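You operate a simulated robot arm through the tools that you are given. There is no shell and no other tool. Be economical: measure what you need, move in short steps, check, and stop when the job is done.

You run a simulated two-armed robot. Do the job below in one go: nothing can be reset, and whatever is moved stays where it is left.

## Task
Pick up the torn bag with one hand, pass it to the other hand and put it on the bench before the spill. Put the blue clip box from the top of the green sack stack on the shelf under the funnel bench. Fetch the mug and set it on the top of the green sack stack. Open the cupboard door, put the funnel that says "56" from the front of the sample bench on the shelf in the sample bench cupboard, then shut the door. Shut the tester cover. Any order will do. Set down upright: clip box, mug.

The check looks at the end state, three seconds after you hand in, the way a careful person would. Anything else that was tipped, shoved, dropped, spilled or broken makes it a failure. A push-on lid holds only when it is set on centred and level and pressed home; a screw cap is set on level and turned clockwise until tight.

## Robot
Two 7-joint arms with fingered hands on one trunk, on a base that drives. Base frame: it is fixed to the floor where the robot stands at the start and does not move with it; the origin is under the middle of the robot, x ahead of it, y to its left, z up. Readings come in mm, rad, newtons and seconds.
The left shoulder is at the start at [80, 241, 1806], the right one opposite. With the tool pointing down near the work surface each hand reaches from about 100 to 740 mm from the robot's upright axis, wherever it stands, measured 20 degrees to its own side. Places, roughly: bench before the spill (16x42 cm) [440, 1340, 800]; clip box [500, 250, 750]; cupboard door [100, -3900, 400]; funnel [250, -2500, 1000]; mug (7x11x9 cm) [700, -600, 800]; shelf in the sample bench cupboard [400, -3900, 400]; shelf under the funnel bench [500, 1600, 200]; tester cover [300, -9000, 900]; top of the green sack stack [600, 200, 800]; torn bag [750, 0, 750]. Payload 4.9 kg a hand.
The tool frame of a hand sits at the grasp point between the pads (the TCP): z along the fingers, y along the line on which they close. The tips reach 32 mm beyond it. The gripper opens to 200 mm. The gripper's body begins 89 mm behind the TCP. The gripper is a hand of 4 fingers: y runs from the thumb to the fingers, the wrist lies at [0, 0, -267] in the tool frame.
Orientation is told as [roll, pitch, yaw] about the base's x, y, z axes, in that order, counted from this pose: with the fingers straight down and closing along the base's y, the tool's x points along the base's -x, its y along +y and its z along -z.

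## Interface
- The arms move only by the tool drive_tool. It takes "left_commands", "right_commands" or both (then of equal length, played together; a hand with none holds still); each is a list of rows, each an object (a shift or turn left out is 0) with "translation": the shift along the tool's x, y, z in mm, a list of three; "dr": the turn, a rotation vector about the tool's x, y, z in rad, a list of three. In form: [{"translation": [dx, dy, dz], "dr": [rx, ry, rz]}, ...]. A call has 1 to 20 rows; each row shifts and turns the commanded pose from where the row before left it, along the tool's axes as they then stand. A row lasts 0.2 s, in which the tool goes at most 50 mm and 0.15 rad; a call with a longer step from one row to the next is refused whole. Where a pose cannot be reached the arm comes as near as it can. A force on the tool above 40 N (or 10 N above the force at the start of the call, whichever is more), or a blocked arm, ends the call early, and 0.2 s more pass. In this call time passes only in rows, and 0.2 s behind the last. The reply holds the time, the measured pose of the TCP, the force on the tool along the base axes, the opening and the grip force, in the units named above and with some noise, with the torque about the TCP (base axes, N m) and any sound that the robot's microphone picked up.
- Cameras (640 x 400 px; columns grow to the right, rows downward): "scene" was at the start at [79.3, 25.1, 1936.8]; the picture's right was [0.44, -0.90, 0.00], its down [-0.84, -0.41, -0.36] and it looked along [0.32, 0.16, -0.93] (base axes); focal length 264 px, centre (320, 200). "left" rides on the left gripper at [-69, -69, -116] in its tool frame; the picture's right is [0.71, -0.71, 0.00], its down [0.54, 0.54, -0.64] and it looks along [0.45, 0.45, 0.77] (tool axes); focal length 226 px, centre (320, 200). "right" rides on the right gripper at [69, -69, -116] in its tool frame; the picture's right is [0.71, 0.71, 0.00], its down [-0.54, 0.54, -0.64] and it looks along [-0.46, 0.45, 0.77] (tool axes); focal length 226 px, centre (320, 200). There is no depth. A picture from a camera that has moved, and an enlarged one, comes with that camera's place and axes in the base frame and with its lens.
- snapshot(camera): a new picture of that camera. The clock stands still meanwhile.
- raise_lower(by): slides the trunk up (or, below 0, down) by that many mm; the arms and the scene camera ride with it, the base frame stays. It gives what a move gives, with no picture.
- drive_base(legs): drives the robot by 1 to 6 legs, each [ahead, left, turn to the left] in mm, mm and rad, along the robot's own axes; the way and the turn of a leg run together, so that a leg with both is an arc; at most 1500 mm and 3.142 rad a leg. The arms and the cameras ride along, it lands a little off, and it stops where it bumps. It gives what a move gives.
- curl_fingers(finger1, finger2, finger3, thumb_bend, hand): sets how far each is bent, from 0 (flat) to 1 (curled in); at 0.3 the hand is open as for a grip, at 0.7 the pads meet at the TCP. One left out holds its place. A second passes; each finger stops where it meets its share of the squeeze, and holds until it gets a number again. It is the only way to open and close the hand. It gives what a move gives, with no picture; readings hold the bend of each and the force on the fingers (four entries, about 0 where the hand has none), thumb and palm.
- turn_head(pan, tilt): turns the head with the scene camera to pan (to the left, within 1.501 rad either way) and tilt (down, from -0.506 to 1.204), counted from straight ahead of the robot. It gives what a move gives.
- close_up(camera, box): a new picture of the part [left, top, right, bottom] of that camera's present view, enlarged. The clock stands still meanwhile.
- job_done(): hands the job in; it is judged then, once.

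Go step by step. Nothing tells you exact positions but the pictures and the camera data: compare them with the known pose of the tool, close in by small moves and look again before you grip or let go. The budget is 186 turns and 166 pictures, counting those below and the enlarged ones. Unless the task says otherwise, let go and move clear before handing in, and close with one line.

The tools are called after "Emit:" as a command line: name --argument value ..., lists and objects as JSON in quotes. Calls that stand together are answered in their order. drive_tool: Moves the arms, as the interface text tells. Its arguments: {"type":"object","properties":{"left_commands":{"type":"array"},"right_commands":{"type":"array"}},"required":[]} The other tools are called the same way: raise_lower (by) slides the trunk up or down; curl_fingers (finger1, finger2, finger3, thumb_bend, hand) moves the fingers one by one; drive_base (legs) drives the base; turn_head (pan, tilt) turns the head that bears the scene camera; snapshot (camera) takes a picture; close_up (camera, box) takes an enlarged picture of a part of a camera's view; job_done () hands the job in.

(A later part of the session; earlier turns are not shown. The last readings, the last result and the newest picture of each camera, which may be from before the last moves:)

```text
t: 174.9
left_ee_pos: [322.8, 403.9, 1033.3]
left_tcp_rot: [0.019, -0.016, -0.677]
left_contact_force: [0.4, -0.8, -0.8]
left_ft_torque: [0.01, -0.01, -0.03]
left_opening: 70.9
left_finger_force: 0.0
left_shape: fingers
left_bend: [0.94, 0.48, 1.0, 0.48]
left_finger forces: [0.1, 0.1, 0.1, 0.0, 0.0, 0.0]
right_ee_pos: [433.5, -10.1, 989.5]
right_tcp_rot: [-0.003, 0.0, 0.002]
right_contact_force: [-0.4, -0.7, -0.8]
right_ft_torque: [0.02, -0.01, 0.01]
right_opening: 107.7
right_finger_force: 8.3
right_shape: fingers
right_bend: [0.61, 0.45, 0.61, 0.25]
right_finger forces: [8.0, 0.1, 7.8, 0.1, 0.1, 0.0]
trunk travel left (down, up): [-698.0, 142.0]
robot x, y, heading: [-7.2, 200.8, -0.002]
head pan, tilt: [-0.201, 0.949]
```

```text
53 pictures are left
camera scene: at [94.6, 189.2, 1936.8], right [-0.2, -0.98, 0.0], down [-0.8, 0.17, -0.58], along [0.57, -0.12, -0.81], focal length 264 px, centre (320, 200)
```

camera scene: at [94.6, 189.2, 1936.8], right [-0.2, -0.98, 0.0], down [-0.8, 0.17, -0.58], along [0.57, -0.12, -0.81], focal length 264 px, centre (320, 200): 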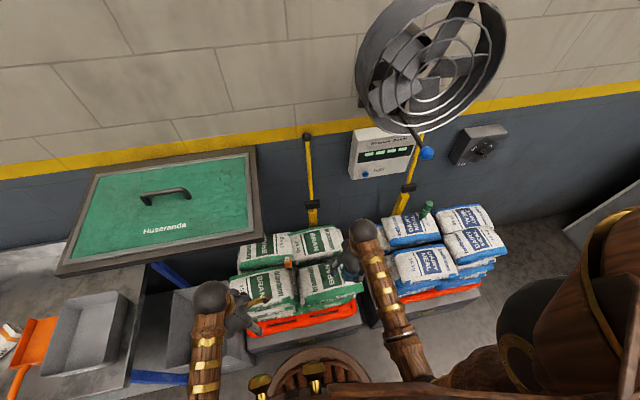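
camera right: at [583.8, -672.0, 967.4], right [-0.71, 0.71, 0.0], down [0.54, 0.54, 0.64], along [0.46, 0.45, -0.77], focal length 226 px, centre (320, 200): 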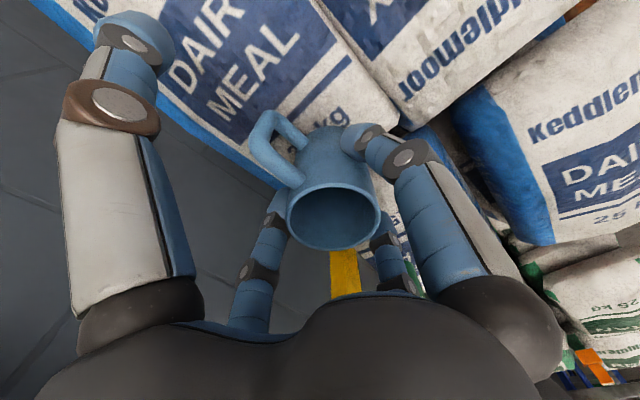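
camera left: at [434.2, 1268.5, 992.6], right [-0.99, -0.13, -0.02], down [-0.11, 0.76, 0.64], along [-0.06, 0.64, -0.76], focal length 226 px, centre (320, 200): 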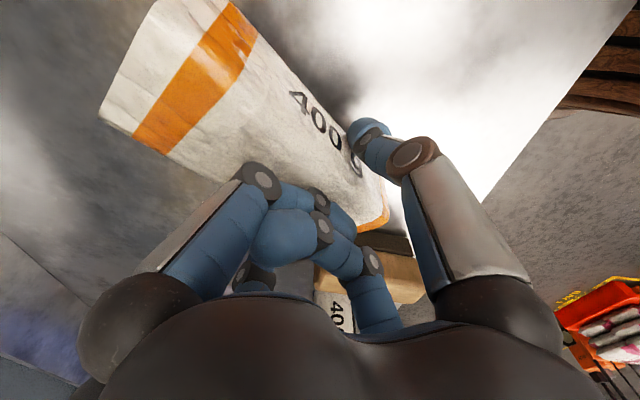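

Move the mug over the flat sack spot [655,22] and lower.

Emit:
drive_tool --right_commands '[{"translation": [-44, 6, 0]}, {"translation": [-44, 6, 0]}, {"translation": [-44, 6, 0]}, {"translation": [-44, 6, 0]}, {"translation": [-44, 6, 0]}, {"translation": [0, 0, 45]}, {"translation": [0, 0, 45]}, {"translation": [0, 0, 25]}]'

Emit:
snapshot --camera "right"

```text
t: 176.7
left_ee_pos: [325.8, 404.2, 1033.2]
left_tcp_rot: [0.018, -0.016, -0.677]
left_contact_force: [1.1, -1.0, -0.1]
left_ft_torque: [-0.03, 0.01, -0.02]
left_opening: 71.0
left_finger_force: 0.0
left_shape: fingers
left_bend: [0.94, 0.48, 1.0, 0.48]
left_finger forces: [0.0, 0.1, 0.0, 0.0, 0.1, 0.0]
right_ee_pos: [655.3, 20.5, 876.2]
right_tcp_rot: [-0.001, 0.0, 0.0]
right_contact_force: [-0.2, 0.0, -1.4]
right_ft_torque: [0.0, 0.01, -0.03]
right_opening: 108.0
right_finger_force: 7.7
right_shape: fingers
right_bend: [0.61, 0.45, 0.61, 0.25]
right_finger forces: [7.8, 0.0, 7.7, 0.1, 0.1, 0.0]
trunk travel left (down, up): [-698.0, 142.0]
robot x, y, heading: [-4.3, 203.9, -0.001]
head pan, tilt: [-0.201, 0.949]
```

```text
52 pictures are left
camera right: at [585.4, -47.2, 992.7], right [-0.71, 0.71, 0.0], down [0.54, 0.54, 0.64], along [0.45, 0.45, -0.77], focal length 226 px, centre (320, 200)
```

right: 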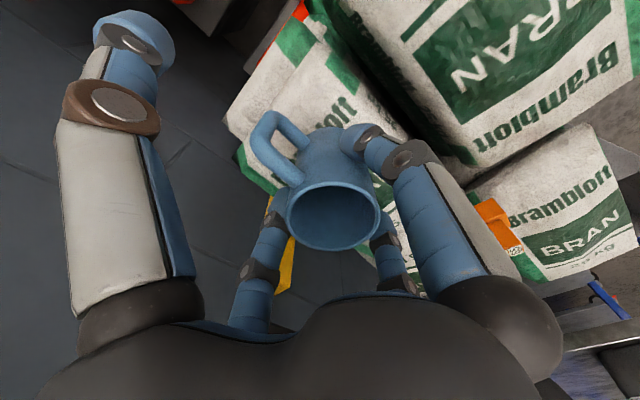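

Shift a bit further onto the sack and lower to contact.

Emit:
drive_tool --right_commands '[{"translation": [0, 22, 0]}, {"translation": [0, 0, 12]}, {"translation": [0, 0, 6]}, {"translation": [0, 0, 4]}, {"translation": [0, 0, 4]}, {"translation": [0, 0, 3]}]'

```text
t: 178.1
left_ee_pos: [321.8, 404.0, 1034.8]
left_tcp_rot: [0.019, -0.018, -0.678]
left_contact_force: [-0.9, -0.4, -0.1]
left_ft_torque: [-0.02, -0.01, 0.02]
left_opening: 71.1
left_finger_force: 0.2
left_shape: fingers
left_bend: [0.94, 0.48, 1.0, 0.48]
left_finger forces: [0.0, 0.1, 0.0, 0.1, 0.0, 0.0]
right_ee_pos: [653.9, 43.3, 849.6]
right_tcp_rot: [-0.001, -0.005, 0.002]
right_contact_force: [0.4, -1.2, 13.1]
right_ft_torque: [0.02, 0.0, 0.02]
right_opening: 107.0
right_finger_force: 10.2
right_shape: fingers
right_bend: [0.61, 0.45, 0.61, 0.25]
right_finger forces: [10.3, 0.0, 10.4, 0.1, 0.1, 0.0]
trunk travel left (down, up): [-698.0, 142.0]
robot x, y, heading: [-2.7, 202.8, -0.004]
head pan, tilt: [-0.201, 0.949]
```

Contact at 13 N. Ease 1 mm, release and rise.

Emit:
drive_tool --right_commands '[{"translation": [0, 0, -1.5]}]'

Emit:
curl_fingers --hand "right" --finger1 0.42 --finger3 0.42

Emit:
drive_tool --right_commands '[{"translation": [0, 0, -10]}, {"translation": [0, 0, -30]}, {"translation": [0, 0, -45]}, {"translation": [0, 0, -45]}, {"translation": [0, 0, -45]}]'

Emit:
snapshot --camera "right"

```text
t: 178.5
left_ee_pos: [322.2, 404.1, 1032.9]
left_tcp_rot: [0.019, -0.018, -0.679]
left_contact_force: [0.1, 0.0, 0.0]
left_ft_torque: [-0.01, -0.01, 0.03]
left_opening: 70.8
left_finger_force: 0.0
left_shape: fingers
left_bend: [0.94, 0.48, 1.0, 0.48]
left_finger forces: [0.0, 0.0, 0.0, 0.0, 0.1, 0.1]
right_ee_pos: [654.0, 43.3, 849.9]
right_tcp_rot: [-0.002, -0.002, 0.001]
right_contact_force: [2.6, -1.0, 11.5]
right_ft_torque: [0.04, -0.07, 0.0]
right_opening: 107.2
right_finger_force: 10.4
right_shape: fingers
right_bend: [0.61, 0.45, 0.61, 0.25]
right_finger forces: [9.1, 0.1, 11.0, 0.0, 0.0, 0.0]
trunk travel left (down, up): [-698.0, 142.0]
robot x, y, heading: [-1.8, 202.9, -0.004]
head pan, tilt: [-0.201, 0.949]
```

```text
t: 179.5
left_ee_pos: [322.4, 403.8, 1032.3]
left_tcp_rot: [0.018, -0.015, -0.677]
left_contact_force: [0.2, -0.6, 0.0]
left_ft_torque: [0.02, 0.0, 0.02]
left_opening: 71.0
left_finger_force: 0.1
left_shape: fingers
left_bend: [0.94, 0.48, 1.0, 0.48]
left_finger forces: [0.1, 0.0, 0.0, 0.0, 0.0, 0.0]
right_ee_pos: [653.6, 42.3, 847.7]
right_tcp_rot: [-0.003, -0.001, 0.003]
right_contact_force: [-0.1, 0.1, -0.6]
right_ft_torque: [0.02, 0.01, -0.01]
right_opening: 127.3
right_finger_force: 0.0
right_shape: fingers
right_bend: [0.42, 0.45, 0.42, 0.25]
right_finger forces: [0.0, 0.0, 0.0, 0.0, 0.1, 0.1]
trunk travel left (down, up): [-698.0, 142.0]
robot x, y, heading: [-5.5, 203.4, -0.001]
head pan, tilt: [-0.201, 0.949]
```

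```text
t: 180.7
left_ee_pos: [323.7, 404.0, 1033.5]
left_tcp_rot: [0.016, -0.017, -0.678]
left_contact_force: [0.1, -0.4, -0.2]
left_ft_torque: [-0.01, 0.02, -0.07]
left_opening: 71.1
left_finger_force: 0.1
left_shape: fingers
left_bend: [0.94, 0.48, 1.0, 0.48]
left_finger forces: [0.0, 0.0, 0.1, 0.1, 0.1, 0.1]
right_ee_pos: [652.4, 43.0, 1022.2]
right_tcp_rot: [-0.003, 0.0, 0.002]
right_contact_force: [0.3, 0.7, 0.2]
right_ft_torque: [-0.03, 0.01, 0.0]
right_opening: 127.5
right_finger_force: 0.0
right_shape: fingers
right_bend: [0.42, 0.45, 0.42, 0.25]
right_finger forces: [0.0, 0.0, 0.0, 0.0, 0.1, 0.0]
trunk travel left (down, up): [-698.0, 142.0]
robot x, y, heading: [-5.8, 205.6, -0.011]
head pan, tilt: [-0.201, 0.949]
```

```text
51 pictures are left
camera right: at [583.5, -25.5, 1139.5], right [-0.71, 0.71, 0.0], down [0.54, 0.54, 0.64], along [0.45, 0.45, -0.77], focal length 226 px, centre (320, 200)
```

right: 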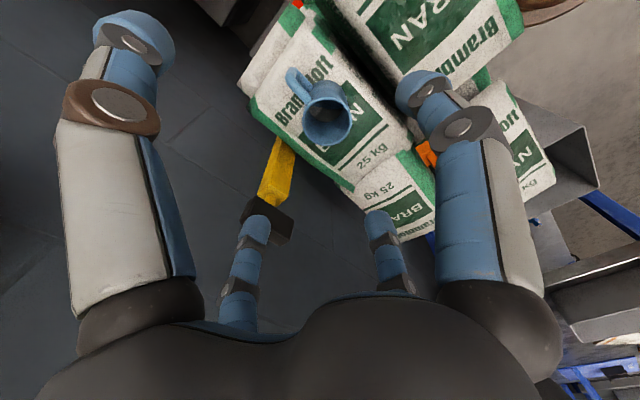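

The mug stands well on the green stack. Now retract and drive to the sample bench on the right.

Emit:
drive_tool --right_commands '[{"translation": [48, 0, 0]}, {"translation": [48, 0, 0]}, {"translation": [48, 0, 0]}, {"translation": [48, 0, 0]}, {"translation": [48, -5, 0]}, {"translation": [48, -10, 0]}]'

Emit:
drive_base --legs '[[-400, 0, 0.008], [0, -1300, 0], [0, -1000, 0]]'

Emit:
turn_head --pan -0.5 --tilt 0.55

Emit:
snapshot --camera "scene"

```text
t: 182.1
left_ee_pos: [321.1, 404.1, 1033.6]
left_tcp_rot: [0.02, -0.017, -0.676]
left_contact_force: [0.3, 0.0, 0.5]
left_ft_torque: [0.0, -0.02, 0.0]
left_opening: 70.6
left_finger_force: 0.1
left_shape: fingers
left_bend: [0.94, 0.48, 1.0, 0.48]
left_finger forces: [0.0, 0.0, 0.1, 0.0, 0.0, 0.1]
right_ee_pos: [362.3, 27.9, 1024.1]
right_tcp_rot: [-0.001, -0.004, 0.0]
right_contact_force: [-0.4, 0.0, 0.1]
right_ft_torque: [-0.02, 0.0, -0.02]
right_opening: 127.5
right_finger_force: 0.0
right_shape: fingers
right_bend: [0.42, 0.45, 0.42, 0.25]
right_finger forces: [0.0, 0.0, 0.0, 0.0, 0.0, 0.1]
trunk travel left (down, up): [-698.0, 142.0]
robot x, y, heading: [-3.3, 207.7, -0.0]
head pan, tilt: [-0.201, 0.949]
```

```text
t: 195.3
left_ee_pos: [-62.1, -1848.6, 1033.1]
left_tcp_rot: [0.019, -0.017, -0.664]
left_contact_force: [0.8, -0.5, 0.4]
left_ft_torque: [0.0, 0.01, 0.01]
left_opening: 70.8
left_finger_force: 0.1
left_shape: fingers
left_bend: [0.94, 0.48, 1.0, 0.48]
left_finger forces: [0.1, 0.1, 0.1, 0.0, 0.0, 0.1]
right_ee_pos: [-18.1, -2224.2, 1022.2]
right_tcp_rot: [-0.003, -0.001, 0.017]
right_contact_force: [-0.2, -0.1, -0.1]
right_ft_torque: [-0.02, 0.04, 0.0]
right_opening: 127.3
right_finger_force: 0.0
right_shape: fingers
right_bend: [0.42, 0.45, 0.42, 0.25]
right_finger forces: [0.0, 0.0, 0.1, 0.0, 0.1, 0.1]
trunk travel left (down, up): [-698.0, 142.0]
robot x, y, heading: [-392.8, -2055.9, 0.011]
head pan, tilt: [-0.201, 0.949]
```

```text
t: 196.2
left_ee_pos: [-63.6, -1850.1, 1033.2]
left_tcp_rot: [0.019, -0.017, -0.665]
left_contact_force: [-0.4, -0.3, -0.5]
left_ft_torque: [-0.04, -0.03, 0.0]
left_opening: 70.9
left_finger_force: 0.1
left_shape: fingers
left_bend: [0.94, 0.48, 1.0, 0.48]
left_finger forces: [0.1, 0.0, 0.0, 0.0, 0.0, 0.0]
right_ee_pos: [-17.3, -2225.3, 1024.2]
right_tcp_rot: [-0.002, -0.003, 0.014]
right_contact_force: [0.2, -1.1, -0.8]
right_ft_torque: [-0.01, 0.0, -0.03]
right_opening: 127.4
right_finger_force: 0.0
right_shape: fingers
right_bend: [0.42, 0.45, 0.42, 0.25]
right_finger forces: [0.0, 0.0, 0.1, 0.1, 0.0, 0.0]
trunk travel left (down, up): [-698.0, 142.0]
robot x, y, heading: [-386.9, -2053.1, 0.006]
head pan, tilt: [-0.499, 0.55]
```

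```text
50 pictures are left
camera scene: at [-281.3, -2095.4, 1969.6], right [-0.47, -0.88, 0.0], down [-0.46, 0.25, -0.85], along [0.75, -0.4, -0.52], focal length 264 px, centre (320, 200)
```

scene: 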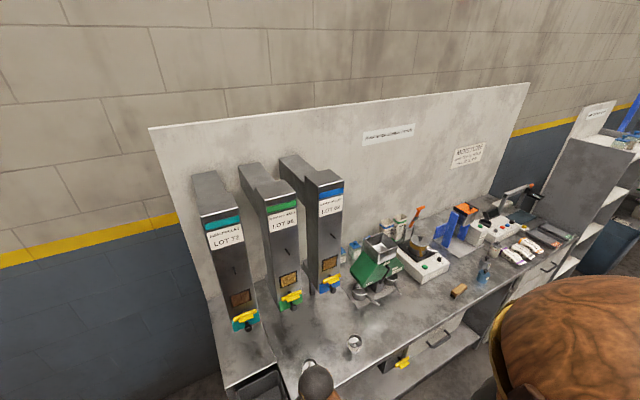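

I see the sample bench with silo tubes, grinder and small objects. Zoom on the front objects.

Emit:
close_up --camera "scene" --box '[260, 280, 420, 380]'

Emit:
close_up --camera "scene" --box '[400, 210, 592, 330]'

```text
4.00 times, centred on (340, 330) of scene
camera zoom: at [-281.3, -2095.4, 1969.6], right [-0.47, -0.88, 0.0], down [-0.46, 0.25, -0.85], along [0.75, -0.4, -0.52], focal length 1056 px, centre (240, -320)
```

zoom: 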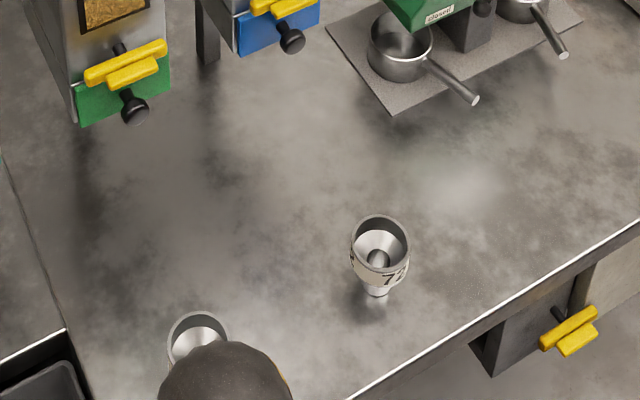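

```text
3.33 times, centred on (496, 270) of scene
camera zoom: at [-281.3, -2095.4, 1969.6], right [-0.47, -0.88, 0.0], down [-0.46, 0.25, -0.85], along [0.75, -0.4, -0.52], focal length 880 px, centre (-267, -33)
```

zoom: 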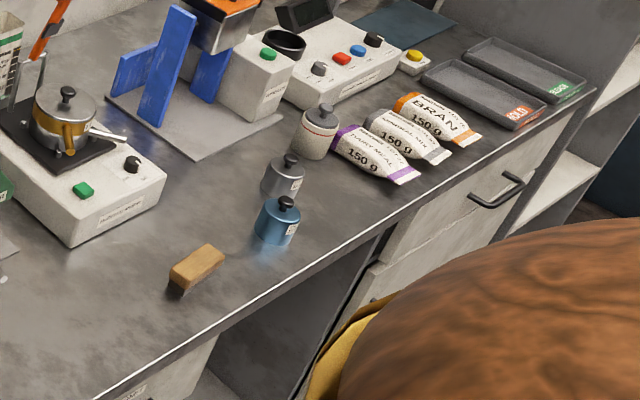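

Two small labelled funnels: one "72"-like, another hidden by my right arm. Pull the right hand back to read it.

Emit:
drive_tool --right_commands '[{"translation": [45, 0, 0]}, {"translation": [45, -20, 0]}, {"translation": [45, -20, 0]}]'

Emit:
close_up --camera "scene" --box '[260, 310, 404, 400]'

```text
t: 197.0
left_ee_pos: [-64.4, -1850.7, 1032.8]
left_tcp_rot: [0.018, -0.017, -0.663]
left_contact_force: [-0.2, -0.1, 0.6]
left_ft_torque: [0.02, -0.01, -0.02]
left_opening: 70.8
left_finger_force: 0.1
left_shape: fingers
left_bend: [0.94, 0.48, 1.0, 0.48]
left_finger forces: [0.0, 0.0, 0.0, 0.1, 0.0, 0.0]
right_ee_pos: [-155.0, -2266.5, 1024.8]
right_tcp_rot: [-0.002, -0.001, 0.015]
right_contact_force: [-0.2, -0.4, -0.6]
right_ft_torque: [0.0, -0.01, -0.01]
right_opening: 127.6
right_finger_force: 0.0
right_shape: fingers
right_bend: [0.42, 0.45, 0.42, 0.25]
right_finger forces: [0.1, 0.0, 0.1, 0.0, 0.0, 0.0]
trunk travel left (down, up): [-698.0, 142.0]
robot x, y, heading: [-391.2, -2053.3, 0.01]
head pan, tilt: [-0.499, 0.55]
```

```text
4.44 times, centred on (332, 355) of scene
camera zoom: at [-283.2, -2096.3, 1969.8], right [-0.47, -0.88, 0.0], down [-0.46, 0.25, -0.85], along [0.75, -0.4, -0.52], focal length 1173 px, centre (267, -489)
```

zoom: 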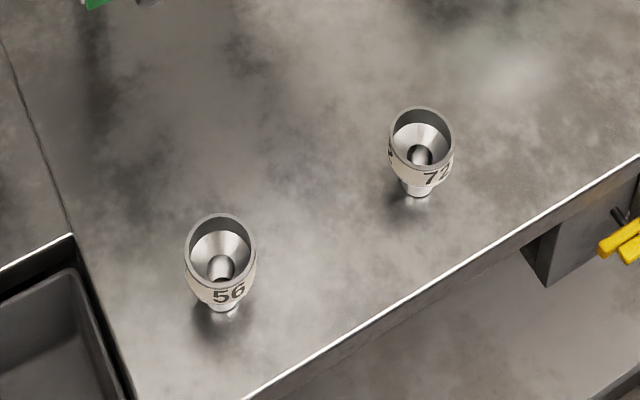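

Funnel "56" is the left one, near [140,-2283]. Raise the trunk and bring the right hand above it.

Emit:
raise_lower --by 130

Emit:
drive_tool --right_commands '[{"translation": [-45, -3, 0]}, {"translation": [-45, -3, 0]}, {"translation": [-45, -3, 0]}, {"translation": [-45, -3, 0]}, {"translation": [-45, -3, 0]}]'

Emit:
snapshot --camera "right"

```text
t: 198.6
left_ee_pos: [-62.9, -1849.2, 1163.9]
left_tcp_rot: [0.015, -0.018, -0.663]
left_contact_force: [-1.1, 0.0, 0.5]
left_ft_torque: [-0.02, -0.04, 0.02]
left_opening: 71.0
left_finger_force: 0.0
left_shape: fingers
left_bend: [0.94, 0.48, 1.0, 0.48]
left_finger forces: [0.0, 0.0, 0.0, 0.0, 0.0, 0.0]
right_ee_pos: [-154.8, -2264.1, 1154.8]
right_tcp_rot: [-0.001, -0.001, 0.017]
right_contact_force: [0.2, 0.1, -0.8]
right_ft_torque: [-0.01, 0.01, 0.01]
right_opening: 127.6
right_finger_force: 0.1
right_shape: fingers
right_bend: [0.42, 0.45, 0.42, 0.25]
right_finger forces: [0.1, 0.0, 0.1, 0.0, 0.0, 0.1]
trunk travel left (down, up): [-828.0, 12.0]
robot x, y, heading: [-388.0, -2054.0, 0.01]
head pan, tilt: [-0.499, 0.55]
```

```text
t: 199.8
left_ee_pos: [-61.1, -1850.2, 1162.6]
left_tcp_rot: [0.019, -0.015, -0.665]
left_contact_force: [0.1, -0.3, 0.1]
left_ft_torque: [-0.03, 0.04, -0.01]
left_opening: 70.7
left_finger_force: 0.0
left_shape: fingers
left_bend: [0.94, 0.48, 1.0, 0.48]
left_finger forces: [0.0, 0.0, 0.0, 0.1, 0.0, 0.1]
right_ee_pos: [73.8, -2278.5, 1154.4]
right_tcp_rot: [-0.002, 0.001, 0.018]
right_contact_force: [-0.2, 0.3, -0.3]
right_ft_torque: [0.01, 0.02, 0.01]
right_opening: 127.6
right_finger_force: 0.1
right_shape: fingers
right_bend: [0.42, 0.45, 0.42, 0.25]
right_finger forces: [0.0, 0.0, 0.1, 0.1, 0.1, 0.0]
trunk travel left (down, up): [-828.0, 12.0]
robot x, y, heading: [-389.5, -2053.4, 0.008]
head pan, tilt: [-0.499, 0.55]
```

```text
46 pictures are left
camera right: at [5.4, -2347.1, 1271.3], right [-0.72, 0.7, 0.0], down [0.53, 0.55, 0.64], along [0.45, 0.46, -0.77], focal length 226 px, centre (320, 200)
```

right: 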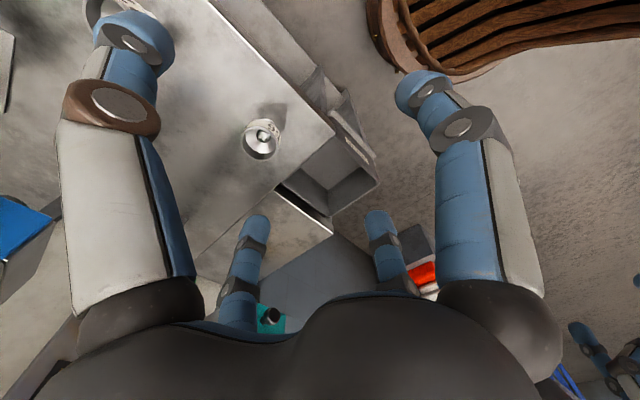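

Triangulated: funnel "56" at ≈[185,-2300], rim z≈945. Move over it and descend partway with all fingers half open.

Emit:
curl_fingers --hand "right" --finger1 0.45 --finger2 0.45 --finger3 0.45 --thumb_bend 0.45

Emit:
drive_tool --right_commands '[{"translation": [-37, -9, 0]}, {"translation": [-37, -9, 0]}, {"translation": [-37, -8, 0]}, {"translation": [0, 0, 45]}, {"translation": [0, 0, 45]}, {"translation": [0, 0, 40]}]'

Emit:
snapshot --camera "right"

```text
t: 200.8
left_ee_pos: [-64.3, -1849.4, 1163.0]
left_tcp_rot: [0.018, -0.019, -0.665]
left_contact_force: [-0.5, 0.0, -0.1]
left_ft_torque: [0.0, -0.02, 0.01]
left_opening: 70.6
left_finger_force: 0.1
left_shape: fingers
left_bend: [0.94, 0.48, 1.0, 0.48]
left_finger forces: [0.0, 0.0, 0.1, 0.1, 0.1, 0.0]
right_ee_pos: [70.2, -2277.7, 1155.8]
right_tcp_rot: [-0.003, -0.003, 0.015]
right_contact_force: [0.6, 0.2, 0.2]
right_ft_torque: [0.03, 0.01, 0.02]
right_opening: 87.7
right_finger_force: 0.1
right_shape: fingers
right_bend: [0.45, 0.45, 0.45, 0.45]
right_finger forces: [0.0, 0.0, 0.0, 0.0, 0.0, 0.0]
trunk travel left (down, up): [-828.0, 12.0]
robot x, y, heading: [-387.3, -2049.0, 0.009]
head pan, tilt: [-0.499, 0.55]
```

```text
t: 202.2
left_ee_pos: [-62.8, -1848.7, 1163.2]
left_tcp_rot: [0.017, -0.016, -0.662]
left_contact_force: [0.1, -0.2, -0.3]
left_ft_torque: [0.0, 0.02, 0.01]
left_opening: 71.0
left_finger_force: 0.1
left_shape: fingers
left_bend: [0.94, 0.48, 1.0, 0.48]
left_finger forces: [0.0, 0.1, 0.1, 0.0, 0.0, 0.0]
right_ee_pos: [184.1, -2301.0, 1026.3]
right_tcp_rot: [-0.004, -0.002, 0.014]
right_contact_force: [0.6, 1.0, 0.0]
right_ft_torque: [0.01, 0.03, 0.01]
right_opening: 87.9
right_finger_force: 0.1
right_shape: fingers
right_bend: [0.45, 0.45, 0.45, 0.45]
right_finger forces: [0.1, 0.0, 0.0, 0.1, 0.0, 0.1]
trunk travel left (down, up): [-828.0, 12.0]
robot x, y, heading: [-388.5, -2051.0, 0.011]
head pan, tilt: [-0.499, 0.55]
```

```text
45 pictures are left
camera right: at [116.4, -2369.7, 1142.7], right [-0.72, 0.7, 0.0], down [0.53, 0.55, 0.64], along [0.45, 0.46, -0.77], focal length 226 px, centre (320, 200)
```

right: 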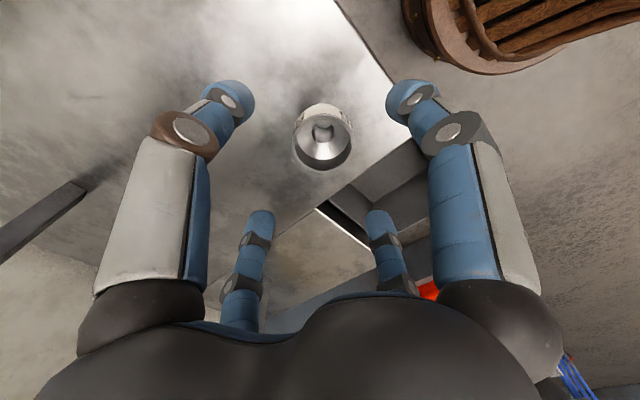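

Rim centre [180,-2301,942]. Descend to z≈928 and close all four fingers.

Emit:
drive_tool --right_commands '[{"translation": [4, 0, 40]}, {"translation": [0, 0, 35]}, {"translation": [0, 0, 22]}]'

Emit:
curl_fingers --hand "right" --finger1 0.67 --finger2 0.67 --finger3 0.67 --thumb_bend 0.67

Emit:
close_up --camera "right" --box '[200, 75, 440, 225]'

```text
t: 203.0
left_ee_pos: [-62.6, -1849.2, 1163.4]
left_tcp_rot: [0.017, -0.016, -0.663]
left_contact_force: [0.3, 0.2, 0.1]
left_ft_torque: [0.0, 0.04, 0.01]
left_opening: 71.0
left_finger_force: 0.1
left_shape: fingers
left_bend: [0.94, 0.48, 1.0, 0.48]
left_finger forces: [0.1, 0.0, 0.1, 0.1, 0.1, 0.0]
right_ee_pos: [180.1, -2301.8, 929.9]
right_tcp_rot: [-0.002, 0.0, 0.014]
right_contact_force: [-0.3, 0.7, -0.4]
right_ft_torque: [0.0, 0.03, -0.01]
right_opening: 87.7
right_finger_force: 0.1
right_shape: fingers
right_bend: [0.45, 0.45, 0.45, 0.45]
right_finger forces: [0.0, 0.0, 0.0, 0.0, 0.0, 0.0]
trunk travel left (down, up): [-828.0, 12.0]
robot x, y, heading: [-386.0, -2052.0, 0.005]
head pan, tilt: [-0.499, 0.55]
```

```text
t: 204.0
left_ee_pos: [-63.5, -1849.1, 1162.5]
left_tcp_rot: [0.019, -0.016, -0.663]
left_contact_force: [0.2, 0.0, -0.8]
left_ft_torque: [0.0, -0.03, 0.02]
left_opening: 70.7
left_finger_force: 0.0
left_shape: fingers
left_bend: [0.94, 0.48, 1.0, 0.48]
left_finger forces: [0.0, 0.0, 0.0, 0.0, 0.0, 0.0]
right_ee_pos: [178.6, -2301.5, 930.8]
right_tcp_rot: [-0.003, -0.002, 0.015]
right_contact_force: [0.0, 0.5, 0.2]
right_ft_torque: [0.01, 0.03, -0.02]
right_opening: 17.1
right_finger_force: 8.7
right_shape: fingers
right_bend: [0.65, 0.64, 0.64, 0.65]
right_finger forces: [3.0, 5.7, 4.0, 0.0, 5.8, 0.0]
trunk travel left (down, up): [-828.0, 12.0]
robot x, y, heading: [-390.4, -2054.1, 0.01]
head pan, tilt: [-0.499, 0.55]
```

```text
2.67 times, centred on (320, 150) of right
camera zoom: at [110.4, -2371.1, 1047.6], right [-0.72, 0.7, 0.0], down [0.53, 0.55, 0.64], along [0.45, 0.46, -0.77], focal length 603 px, centre (320, 333)
```

zoom: 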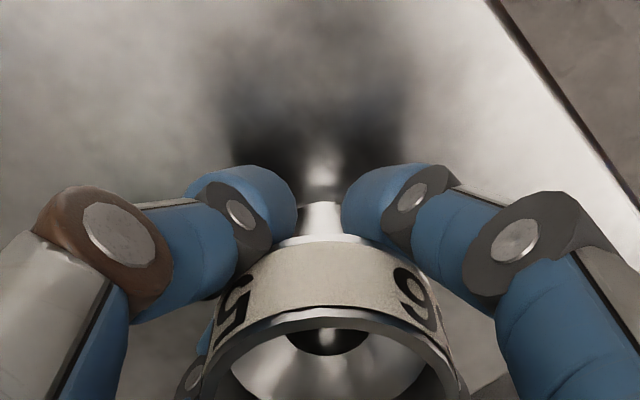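

All four fingers cage it under the band. Firm up and lift.

Emit:
curl_fingers --hand "right" --finger1 0.69 --finger2 0.69 --finger3 0.69 --thumb_bend 0.69

Emit:
drive_tool --right_commands '[{"translation": [0, 0, -10]}, {"translation": [0, 0, -35]}, {"translation": [0, 0, -45]}, {"translation": [0, 0, -45]}, {"translation": [45, 0, 0]}, {"translation": [45, 0, 0]}, {"translation": [45, 0, 0]}, {"translation": [45, 0, 0]}, {"translation": [45, 0, 0]}]'

Emit:
turn_head --pan -0.9 --tilt 0.5

Emit:
snapshot --camera "scene"

```text
t: 205.0
left_ee_pos: [-62.3, -1848.5, 1163.5]
left_tcp_rot: [0.019, -0.016, -0.663]
left_contact_force: [0.1, -0.1, -0.2]
left_ft_torque: [0.03, -0.03, 0.02]
left_opening: 70.7
left_finger_force: 0.0
left_shape: fingers
left_bend: [0.94, 0.48, 1.0, 0.48]
left_finger forces: [0.0, 0.1, 0.0, 0.0, 0.1, 0.1]
right_ee_pos: [178.8, -2302.1, 931.4]
right_tcp_rot: [-0.002, 0.0, 0.017]
right_contact_force: [0.1, -0.2, -0.4]
right_ft_torque: [0.0, -0.01, -0.01]
right_opening: 16.0
right_finger_force: 15.1
right_shape: fingers
right_bend: [0.65, 0.64, 0.65, 0.66]
right_finger forces: [5.5, 8.7, 6.5, 0.1, 9.6, 0.1]
trunk travel left (down, up): [-828.0, 12.0]
robot x, y, heading: [-390.9, -2056.0, 0.01]
head pan, tilt: [-0.499, 0.55]
```

```text
t: 207.0
left_ee_pos: [-66.3, -1849.3, 1164.6]
left_tcp_rot: [0.019, -0.017, -0.663]
left_contact_force: [0.2, 0.3, -0.5]
left_ft_torque: [-0.02, -0.05, 0.0]
left_opening: 70.6
left_finger_force: 0.0
left_shape: fingers
left_bend: [0.94, 0.48, 1.0, 0.48]
left_finger forces: [0.0, 0.1, 0.0, 0.0, 0.0, 0.1]
right_ee_pos: [-47.9, -2304.2, 1064.8]
right_tcp_rot: [-0.002, -0.004, 0.015]
right_contact_force: [0.2, 0.7, -1.8]
right_ft_torque: [0.01, -0.04, -0.03]
right_opening: 16.0
right_finger_force: 15.6
right_shape: fingers
right_bend: [0.66, 0.64, 0.65, 0.66]
right_finger forces: [5.6, 8.7, 6.6, 0.0, 9.4, 0.0]
trunk travel left (down, up): [-828.0, 12.0]
robot x, y, heading: [-387.1, -2055.8, 0.012]
head pan, tilt: [-0.499, 0.55]
```

```text
t: 207.8
left_ee_pos: [-63.3, -1849.5, 1162.8]
left_tcp_rot: [0.02, -0.017, -0.664]
left_contact_force: [0.4, 0.0, -0.2]
left_ft_torque: [0.05, 0.02, 0.03]
left_opening: 71.0
left_finger_force: 0.0
left_shape: fingers
left_bend: [0.94, 0.48, 1.0, 0.48]
left_finger forces: [0.0, 0.1, 0.0, 0.0, 0.0, 0.0]
right_ee_pos: [-47.3, -2305.1, 1062.2]
right_tcp_rot: [0.0, -0.003, 0.013]
right_contact_force: [-0.9, 0.0, -1.0]
right_ft_torque: [0.0, 0.01, 0.0]
right_opening: 16.0
right_finger_force: 14.8
right_shape: fingers
right_bend: [0.66, 0.64, 0.65, 0.66]
right_finger forces: [5.7, 8.7, 6.5, 0.0, 9.3, 0.0]
trunk travel left (down, up): [-828.0, 12.0]
robot x, y, heading: [-388.0, -2054.7, 0.004]
head pan, tilt: [-0.901, 0.499]
```

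```text
43 pictures are left
camera scene: at [-303.6, -2123.3, 2104.3], right [-0.78, -0.63, 0.0], down [-0.3, 0.37, -0.88], along [0.55, -0.68, -0.48], focal length 264 px, centre (320, 200)
```

scene: 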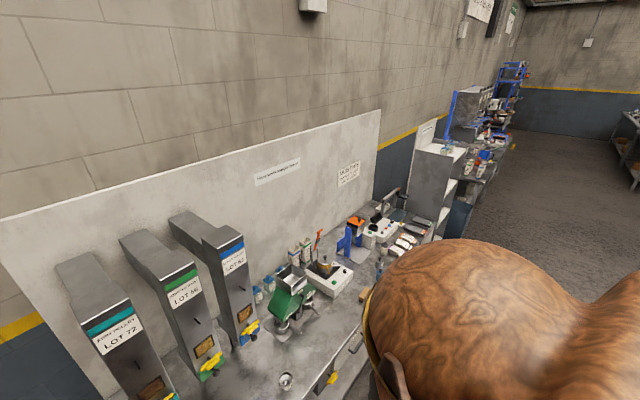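

Funnel held. Drive right along the bench to the cupboard.

Emit:
drive_base --legs '[[-150, 0, -0.005], [0, -1450, 0]]'

Emit:
turn_head --pan -0.35 --tilt 0.85

Emit:
snapshot --camera "scene"

```text
t: 216.1
left_ee_pos: [-213.8, -3309.2, 1163.2]
left_tcp_rot: [0.019, -0.018, -0.68]
left_contact_force: [-0.2, 0.5, -0.1]
left_ft_torque: [0.0, -0.01, 0.0]
left_opening: 71.0
left_finger_force: 0.0
left_shape: fingers
left_bend: [0.94, 0.48, 1.0, 0.48]
left_finger forces: [0.1, 0.1, 0.1, 0.0, 0.2, 0.1]
right_ee_pos: [-207.0, -3762.6, 1061.0]
right_tcp_rot: [-0.002, -0.002, -0.003]
right_contact_force: [0.4, 0.6, -1.2]
right_ft_torque: [-0.02, -0.02, -0.03]
right_opening: 15.8
right_finger_force: 15.3
right_shape: fingers
right_bend: [0.66, 0.64, 0.65, 0.66]
right_finger forces: [5.6, 8.7, 6.6, 0.0, 9.4, 0.0]
trunk travel left (down, up): [-828.0, 12.0]
robot x, y, heading: [-541.5, -3506.4, -0.008]
head pan, tilt: [-0.901, 0.499]
```

```text
t: 217.0
left_ee_pos: [-213.6, -3309.0, 1163.9]
left_tcp_rot: [0.018, -0.016, -0.682]
left_contact_force: [-0.5, 0.3, -0.1]
left_ft_torque: [0.02, 0.02, -0.01]
left_opening: 71.0
left_finger_force: 0.2
left_shape: fingers
left_bend: [0.94, 0.48, 1.0, 0.48]
left_finger forces: [0.0, 0.1, 0.0, 0.1, 0.0, 0.0]
right_ee_pos: [-206.2, -3764.4, 1062.2]
right_tcp_rot: [0.0, -0.002, -0.005]
right_contact_force: [-0.5, 0.0, 0.0]
right_ft_torque: [0.01, -0.01, 0.0]
right_opening: 16.0
right_finger_force: 14.4
right_shape: fingers
right_bend: [0.66, 0.64, 0.65, 0.66]
right_finger forces: [5.6, 8.6, 6.5, 0.1, 9.4, 0.1]
trunk travel left (down, up): [-828.0, 12.0]
robot x, y, heading: [-543.8, -3505.7, -0.009]
head pan, tilt: [-0.351, 0.85]
```

```text
42 pictures are left
camera scene: at [-441.6, -3535.2, 2074.4], right [-0.35, -0.94, 0.0], down [-0.7, 0.27, -0.66], along [0.62, -0.23, -0.75], focal length 264 px, centre (320, 200)
```

scene: 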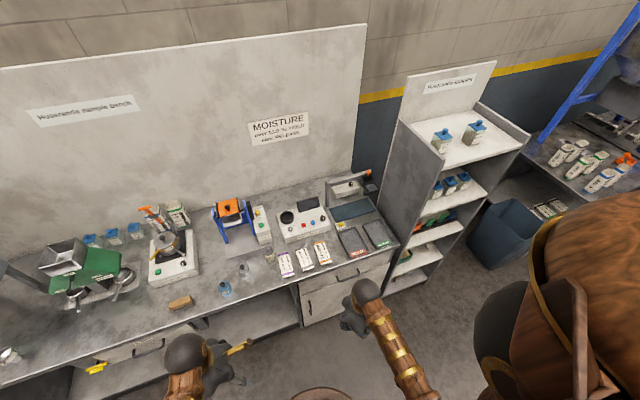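

The cupboard is under the right end of the bench (drawer above, door below). Zoom on it.

Emit:
close_up --camera "scene" --box '[264, 230, 424, 330]'

```text
4.00 times, centred on (344, 280) of scene
camera zoom: at [-441.6, -3535.2, 2074.4], right [-0.35, -0.94, 0.0], down [-0.7, 0.27, -0.66], along [0.62, -0.23, -0.75], focal length 1056 px, centre (224, -120)
```

zoom: 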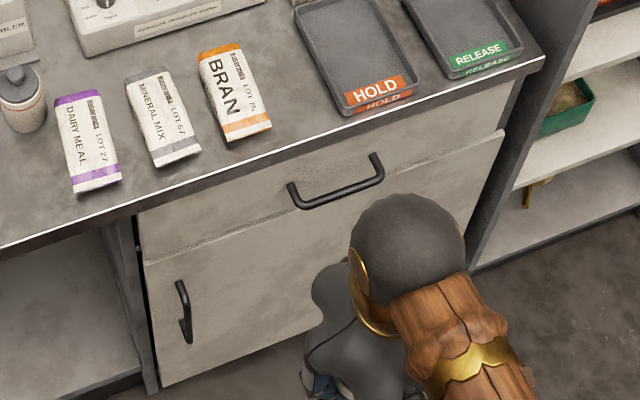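

Door: hinge on the right (y≈-4160), vertical handle at y≈-3660, z≈410–660. I need the right hand for the handle, so I'll park the funnel on the free bench spot near [165,-3430] first.

Emit:
drive_base --legs '[[150, 275, 0.009]]'

Emit:
drive_tool --right_commands '[{"translation": [-40, 0, 0]}, {"translation": [-45, 0, 0]}, {"translation": [-45, 0, 0]}, {"translation": [-45, 0, 0]}, {"translation": [-45, 0, 0]}]'

Emit:
snapshot --camera "right"

```text
t: 219.1
left_ee_pos: [-67.9, -3034.4, 1163.6]
left_tcp_rot: [0.021, -0.015, -0.67]
left_contact_force: [0.1, -0.7, -0.3]
left_ft_torque: [0.03, 0.0, 0.03]
left_opening: 70.9
left_finger_force: 0.0
left_shape: fingers
left_bend: [0.94, 0.48, 1.0, 0.48]
left_finger forces: [0.1, 0.1, 0.0, 0.0, 0.0, 0.1]
right_ee_pos: [-55.9, -3488.9, 1062.7]
right_tcp_rot: [0.002, -0.002, 0.009]
right_contact_force: [0.6, -1.3, -1.1]
right_ft_torque: [0.04, -0.01, 0.01]
right_opening: 16.0
right_finger_force: 15.3
right_shape: fingers
right_bend: [0.66, 0.64, 0.65, 0.66]
right_finger forces: [5.6, 8.7, 6.5, 0.1, 9.4, 0.0]
trunk travel left (down, up): [-828.0, 12.0]
robot x, y, heading: [-393.3, -3234.1, -0.001]
head pan, tilt: [-0.351, 0.85]
```

```text
t: 220.3
left_ee_pos: [-65.5, -3032.7, 1162.8]
left_tcp_rot: [0.016, -0.013, -0.674]
left_contact_force: [-0.1, -0.3, 0.4]
left_ft_torque: [0.02, 0.02, 0.0]
left_opening: 71.2
left_finger_force: 0.0
left_shape: fingers
left_bend: [0.94, 0.48, 1.0, 0.48]
left_finger forces: [0.1, 0.1, 0.0, 0.0, 0.0, 0.0]
right_ee_pos: [167.9, -3484.9, 1060.0]
right_tcp_rot: [-0.003, 0.002, 0.007]
right_contact_force: [0.0, 0.4, -1.8]
right_ft_torque: [0.02, 0.03, -0.01]
right_opening: 15.8
right_finger_force: 15.1
right_shape: fingers
right_bend: [0.66, 0.64, 0.65, 0.66]
right_finger forces: [5.5, 8.7, 6.3, 0.0, 9.3, 0.0]
trunk travel left (down, up): [-828.0, 12.0]
robot x, y, heading: [-397.5, -3232.2, 0.002]
head pan, tilt: [-0.351, 0.85]
```

```text
40 pictures are left
camera right: at [99.4, -3552.9, 1176.6], right [-0.71, 0.7, 0.0], down [0.54, 0.55, 0.64], along [0.45, 0.46, -0.77], focal length 226 px, centre (320, 200)
```

right: 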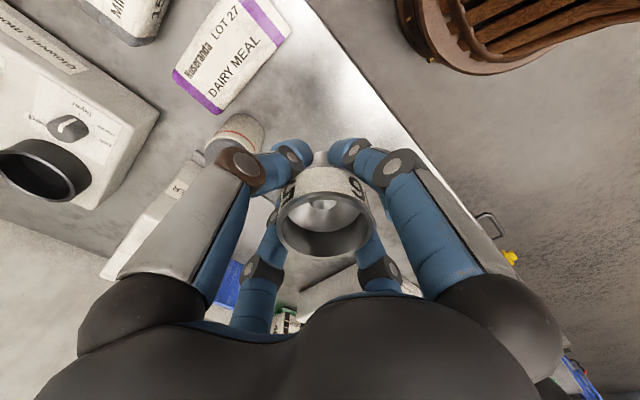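

Free spot below; shift slightly between the jar and bottles, then lower to bench level.

Emit:
drive_tool --right_commands '[{"translation": [12, 28, 0]}, {"translation": [0, 0, 45]}, {"translation": [0, 0, 45]}, {"translation": [0, 0, 28]}, {"translation": [0, 0, 6]}, {"translation": [0, 0, 4]}]'

Emit:
snapshot --camera "right"

```text
t: 221.7
left_ee_pos: [-68.3, -3031.9, 1161.7]
left_tcp_rot: [0.018, -0.016, -0.672]
left_contact_force: [-0.4, 0.6, -0.4]
left_ft_torque: [0.01, 0.02, 0.0]
left_opening: 70.8
left_finger_force: 0.0
left_shape: fingers
left_bend: [0.94, 0.48, 1.0, 0.48]
left_finger forces: [0.0, 0.0, 0.0, 0.0, 0.0, 0.0]
right_ee_pos: [152.4, -3456.8, 934.0]
right_tcp_rot: [-0.001, 0.0, 0.008]
right_contact_force: [0.1, -0.1, -0.8]
right_ft_torque: [0.0, 0.01, 0.04]
right_opening: 15.8
right_finger_force: 14.8
right_shape: fingers
right_bend: [0.66, 0.64, 0.65, 0.66]
right_finger forces: [5.4, 8.7, 6.3, 0.0, 9.3, 0.1]
trunk travel left (down, up): [-828.0, 12.0]
robot x, y, heading: [-397.2, -3232.4, 0.001]
head pan, tilt: [-0.351, 0.85]
```

```text
39 pictures are left
camera right: at [84.2, -3526.0, 1049.9], right [-0.71, 0.7, 0.0], down [0.54, 0.55, 0.64], along [0.45, 0.46, -0.77], focal length 226 px, centre (320, 200)
```

right: 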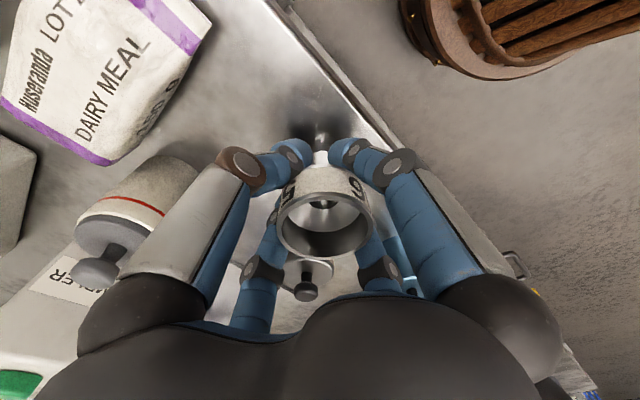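

The metal bottle is close behind; shift 22 mm away from it, then set down.

Emit:
drive_tool --right_commands '[{"translation": [6, -22, 0]}, {"translation": [0, 0, 3]}, {"translation": [0, 0, 3]}]'

```text
t: 222.5
left_ee_pos: [-67.1, -3030.9, 1161.8]
left_tcp_rot: [0.019, -0.016, -0.673]
left_contact_force: [0.2, -0.3, 0.0]
left_ft_torque: [-0.03, 0.02, -0.03]
left_opening: 70.9
left_finger_force: 0.1
left_shape: fingers
left_bend: [0.94, 0.48, 1.0, 0.48]
left_finger forces: [0.1, 0.0, 0.1, 0.1, 0.0, 0.0]
right_ee_pos: [148.7, -3478.0, 927.5]
right_tcp_rot: [-0.003, 0.0, 0.006]
right_contact_force: [-0.4, -0.7, -1.0]
right_ft_torque: [-0.01, -0.01, -0.01]
right_opening: 15.6
right_finger_force: 15.4
right_shape: fingers
right_bend: [0.66, 0.64, 0.65, 0.66]
right_finger forces: [5.5, 8.9, 6.5, 0.0, 9.3, 0.1]
trunk travel left (down, up): [-828.0, 12.0]
robot x, y, heading: [-395.1, -3233.3, -0.001]
head pan, tilt: [-0.351, 0.85]
```

Emit:
drive_tool --right_commands '[{"translation": [0, 0, 3]}, {"translation": [0, 0, 3]}, {"translation": [0, 0, 3]}]'

```text
t: 223.3
left_ee_pos: [-68.3, -3031.8, 1163.8]
left_tcp_rot: [0.018, -0.019, -0.671]
left_contact_force: [0.4, 0.3, 0.6]
left_ft_torque: [-0.01, 0.02, 0.01]
left_opening: 70.8
left_finger_force: 0.0
left_shape: fingers
left_bend: [0.94, 0.48, 1.0, 0.48]
left_finger forces: [0.0, 0.0, 0.0, 0.1, 0.0, 0.0]
right_ee_pos: [148.7, -3478.0, 920.4]
right_tcp_rot: [-0.001, 0.0, 0.007]
right_contact_force: [0.0, -0.3, 11.2]
right_ft_torque: [0.09, -0.07, 0.0]
right_opening: 11.7
right_finger_force: 13.2
right_shape: fingers
right_bend: [0.66, 0.65, 0.66, 0.67]
right_finger forces: [5.1, 7.6, 6.6, 0.1, 6.5, 0.1]
trunk travel left (down, up): [-828.0, 12.0]
robot x, y, heading: [-396.1, -3231.7, 0.001]
head pan, tilt: [-0.351, 0.85]
```

Contact. Release and rise; check it stands.

Emit:
curl_fingers --hand "right" --finger1 0.5 --finger2 0.5 --finger3 0.5 --thumb_bend 0.5

Emit:
drive_tool --right_commands '[{"translation": [0, 0, -10]}, {"translation": [0, 0, -35]}, {"translation": [0, 0, -45]}, {"translation": [0, 0, -45]}]'

Emit:
snapshot --camera "right"

```text
t: 224.4
left_ee_pos: [-69.2, -3031.4, 1162.9]
left_tcp_rot: [0.02, -0.016, -0.67]
left_contact_force: [-0.3, -0.6, -0.3]
left_ft_torque: [0.0, 0.01, -0.02]
left_opening: 70.7
left_finger_force: 0.1
left_shape: fingers
left_bend: [0.94, 0.48, 1.0, 0.48]
left_finger forces: [0.0, 0.0, 0.0, 0.0, 0.0, 0.0]
right_ee_pos: [151.2, -3478.9, 922.3]
right_tcp_rot: [-0.004, -0.009, 0.006]
right_contact_force: [-5.1, -0.5, 26.0]
right_ft_torque: [-0.06, 0.13, -0.1]
right_opening: 67.6
right_finger_force: 12.9
right_shape: fingers
right_bend: [0.5, 0.52, 0.5, 0.5]
right_finger forces: [0.0, 12.0, 1.8, 0.0, 11.5, 0.0]
trunk travel left (down, up): [-828.0, 12.0]
robot x, y, heading: [-394.1, -3232.4, 0.004]
head pan, tilt: [-0.351, 0.85]
stopped (right hand): the force on the tool passed its limit at 40 N (the readings are from after the stop); the commanded pose is now the measured one
```

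```text
t: 225.4
left_ee_pos: [-68.3, -3031.4, 1162.7]
left_tcp_rot: [0.018, -0.017, -0.671]
left_contact_force: [-1.0, 1.2, -0.8]
left_ft_torque: [0.01, -0.02, -0.02]
left_opening: 70.9
left_finger_force: 0.0
left_shape: fingers
left_bend: [0.94, 0.48, 1.0, 0.48]
left_finger forces: [0.1, 0.1, 0.0, 0.0, 0.0, 0.0]
right_ee_pos: [148.1, -3478.1, 1057.9]
right_tcp_rot: [-0.003, -0.004, 0.008]
right_contact_force: [-0.7, -0.2, 0.4]
right_ft_torque: [0.01, 0.0, -0.07]
right_opening: 69.0
right_finger_force: 0.1
right_shape: fingers
right_bend: [0.5, 0.5, 0.5, 0.5]
right_finger forces: [0.0, 0.0, 0.1, 0.0, 0.0, 0.0]
trunk travel left (down, up): [-828.0, 12.0]
robot x, y, heading: [-396.0, -3230.4, 0.001]
head pan, tilt: [-0.351, 0.85]
```

```text
38 pictures are left
camera right: at [79.0, -3547.0, 1173.3], right [-0.71, 0.7, 0.0], down [0.53, 0.55, 0.64], along [0.45, 0.46, -0.77], focal length 226 px, centre (320, 200)
```

right: 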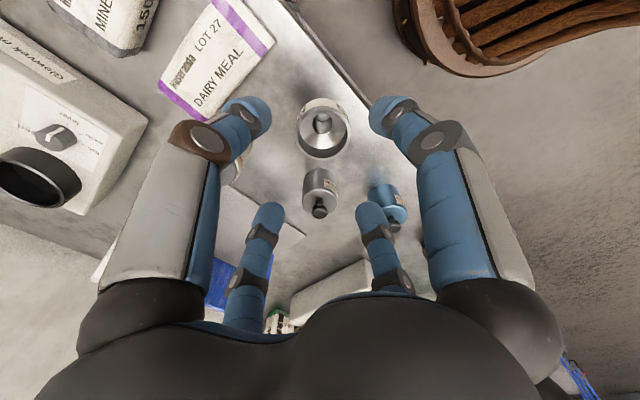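

The funnel stands. Now prepare the right hand for the handle: retract, tuck the spare fingers, pitch 45° forward, and drive to the door.

Emit:
drive_tool --right_commands '[{"translation": [45, 0, -5]}, {"translation": [45, 0, 0]}, {"translation": [45, 0, 0]}, {"translation": [20, 0, 0]}, {"dr": [0, -0.131, 0]}, {"dr": [0, -0.131, 0]}, {"dr": [0, -0.131, 0]}, {"dr": [0, -0.131, 0]}, {"dr": [0, -0.131, 0]}, {"dr": [0, -0.131, 0]}]'

Emit:
curl_fingers --hand "right" --finger1 1.0 --finger2 0.48 --finger3 1.0 --thumb_bend 0.48

Emit:
drive_base --legs '[[-130, -215, 0]]'

Emit:
raise_lower --by -300

Emit:
raise_lower --by -200

Emit:
snapshot --camera "right"

```text
t: 227.6
left_ee_pos: [-68.4, -3030.8, 1164.2]
left_tcp_rot: [0.019, -0.016, -0.671]
left_contact_force: [-0.5, 0.0, -0.5]
left_ft_torque: [-0.01, -0.02, 0.03]
left_opening: 70.9
left_finger_force: 0.2
left_shape: fingers
left_bend: [0.94, 0.48, 1.0, 0.48]
left_finger forces: [0.1, 0.1, 0.1, 0.0, 0.0, 0.1]
right_ee_pos: [-5.0, -3479.4, 1060.2]
right_tcp_rot: [-0.001, -0.794, 0.009]
right_contact_force: [-1.3, -1.2, 0.9]
right_ft_torque: [0.0, 0.01, 0.01]
right_opening: 68.9
right_finger_force: 0.1
right_shape: fingers
right_bend: [0.5, 0.5, 0.5, 0.5]
right_finger forces: [0.0, 0.0, 0.0, 0.1, 0.1, 0.0]
trunk travel left (down, up): [-828.0, 12.0]
robot x, y, heading: [-391.7, -3235.3, 0.007]
head pan, tilt: [-0.351, 0.85]
```

```text
t: 228.6
left_ee_pos: [-67.4, -3032.1, 1163.7]
left_tcp_rot: [0.018, -0.015, -0.67]
left_contact_force: [-0.5, 0.1, 0.3]
left_ft_torque: [-0.02, 0.01, 0.01]
left_opening: 71.0
left_finger_force: 0.2
left_shape: fingers
left_bend: [0.94, 0.48, 1.0, 0.48]
left_finger forces: [0.1, 0.0, 0.1, 0.1, 0.0, 0.1]
right_ee_pos: [-4.6, -3480.1, 1058.9]
right_tcp_rot: [-0.003, -0.79, 0.011]
right_contact_force: [-0.8, -0.4, 0.2]
right_ft_torque: [-0.03, -0.03, 0.01]
right_opening: 51.3
right_finger_force: 0.1
right_shape: fingers
right_bend: [0.74, 0.48, 0.74, 0.48]
right_finger forces: [0.0, 0.0, 0.1, 0.0, 0.1, 0.0]
trunk travel left (down, up): [-828.0, 12.0]
robot x, y, heading: [-395.5, -3234.0, 0.002]
head pan, tilt: [-0.351, 0.85]
```

```text
t: 230.4
left_ee_pos: [-196.3, -3241.8, 1161.6]
left_tcp_rot: [0.015, -0.018, -0.67]
left_contact_force: [-0.3, 0.4, -0.2]
left_ft_torque: [-0.03, 0.02, -0.01]
left_opening: 70.9
left_finger_force: 0.1
left_shape: fingers
left_bend: [0.94, 0.48, 1.0, 0.48]
left_finger forces: [0.0, 0.0, 0.1, 0.0, 0.0, 0.0]
right_ee_pos: [-134.1, -3689.9, 1061.5]
right_tcp_rot: [-0.009, -0.789, 0.012]
right_contact_force: [0.0, 0.4, 0.2]
right_ft_torque: [0.0, 0.01, -0.03]
right_opening: 51.5
right_finger_force: 0.1
right_shape: fingers
right_bend: [0.74, 0.48, 0.74, 0.48]
right_finger forces: [0.0, 0.0, 0.0, 0.1, 0.0, 0.1]
trunk travel left (down, up): [-828.0, 12.0]
robot x, y, heading: [-525.0, -3444.0, -0.0]
head pan, tilt: [-0.351, 0.85]
```

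```text
t: 233.4
left_ee_pos: [-199.1, -3244.9, 863.2]
left_tcp_rot: [0.021, -0.016, -0.671]
left_contact_force: [0.0, -0.2, 1.1]
left_ft_torque: [0.02, -0.04, -0.03]
left_opening: 70.8
left_finger_force: 0.0
left_shape: fingers
left_bend: [0.94, 0.48, 1.0, 0.48]
left_finger forces: [0.1, 0.1, 0.0, 0.1, 0.0, 0.0]
right_ee_pos: [-135.5, -3691.6, 761.2]
right_tcp_rot: [-0.005, -0.792, 0.011]
right_contact_force: [0.3, 0.4, -0.7]
right_ft_torque: [0.01, -0.03, 0.01]
right_opening: 51.7
right_finger_force: 0.2
right_shape: fingers
right_bend: [0.74, 0.48, 0.74, 0.48]
right_finger forces: [0.0, 0.0, 0.1, 0.1, 0.0, 0.0]
trunk travel left (down, up): [-528.0, 312.0]
robot x, y, heading: [-527.1, -3443.8, 0.002]
head pan, tilt: [-0.351, 0.85]
```

```text
t: 235.6
left_ee_pos: [-199.1, -3245.0, 663.4]
left_tcp_rot: [0.019, -0.017, -0.671]
left_contact_force: [0.3, 0.5, 0.1]
left_ft_torque: [0.03, -0.02, -0.02]
left_opening: 70.7
left_finger_force: 0.0
left_shape: fingers
left_bend: [0.94, 0.48, 1.0, 0.48]
left_finger forces: [0.0, 0.0, 0.0, 0.0, 0.0, 0.0]
right_ee_pos: [-136.9, -3692.8, 559.8]
right_tcp_rot: [-0.003, -0.792, 0.011]
right_contact_force: [-0.3, -1.0, -0.8]
right_ft_torque: [-0.04, -0.03, 0.03]
right_opening: 51.4
right_finger_force: 0.1
right_shape: fingers
right_bend: [0.74, 0.48, 0.74, 0.48]
right_finger forces: [0.0, 0.0, 0.0, 0.0, 0.0, 0.1]
trunk travel left (down, up): [-328.0, 512.0]
robot x, y, heading: [-527.0, -3444.8, 0.002]
head pan, tilt: [-0.351, 0.85]
```

```text
37 pictures are left
camera right: at [-267.1, -3761.9, 593.1], right [-0.5, 0.7, -0.5], down [-0.08, 0.54, 0.84], along [0.86, 0.46, -0.22], focal length 226 px, centre (320, 200)
```

right: 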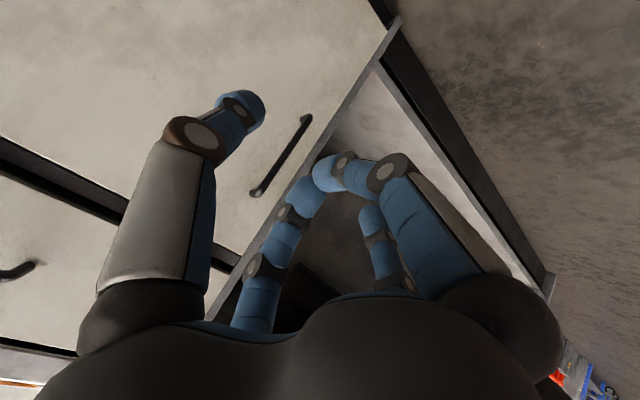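

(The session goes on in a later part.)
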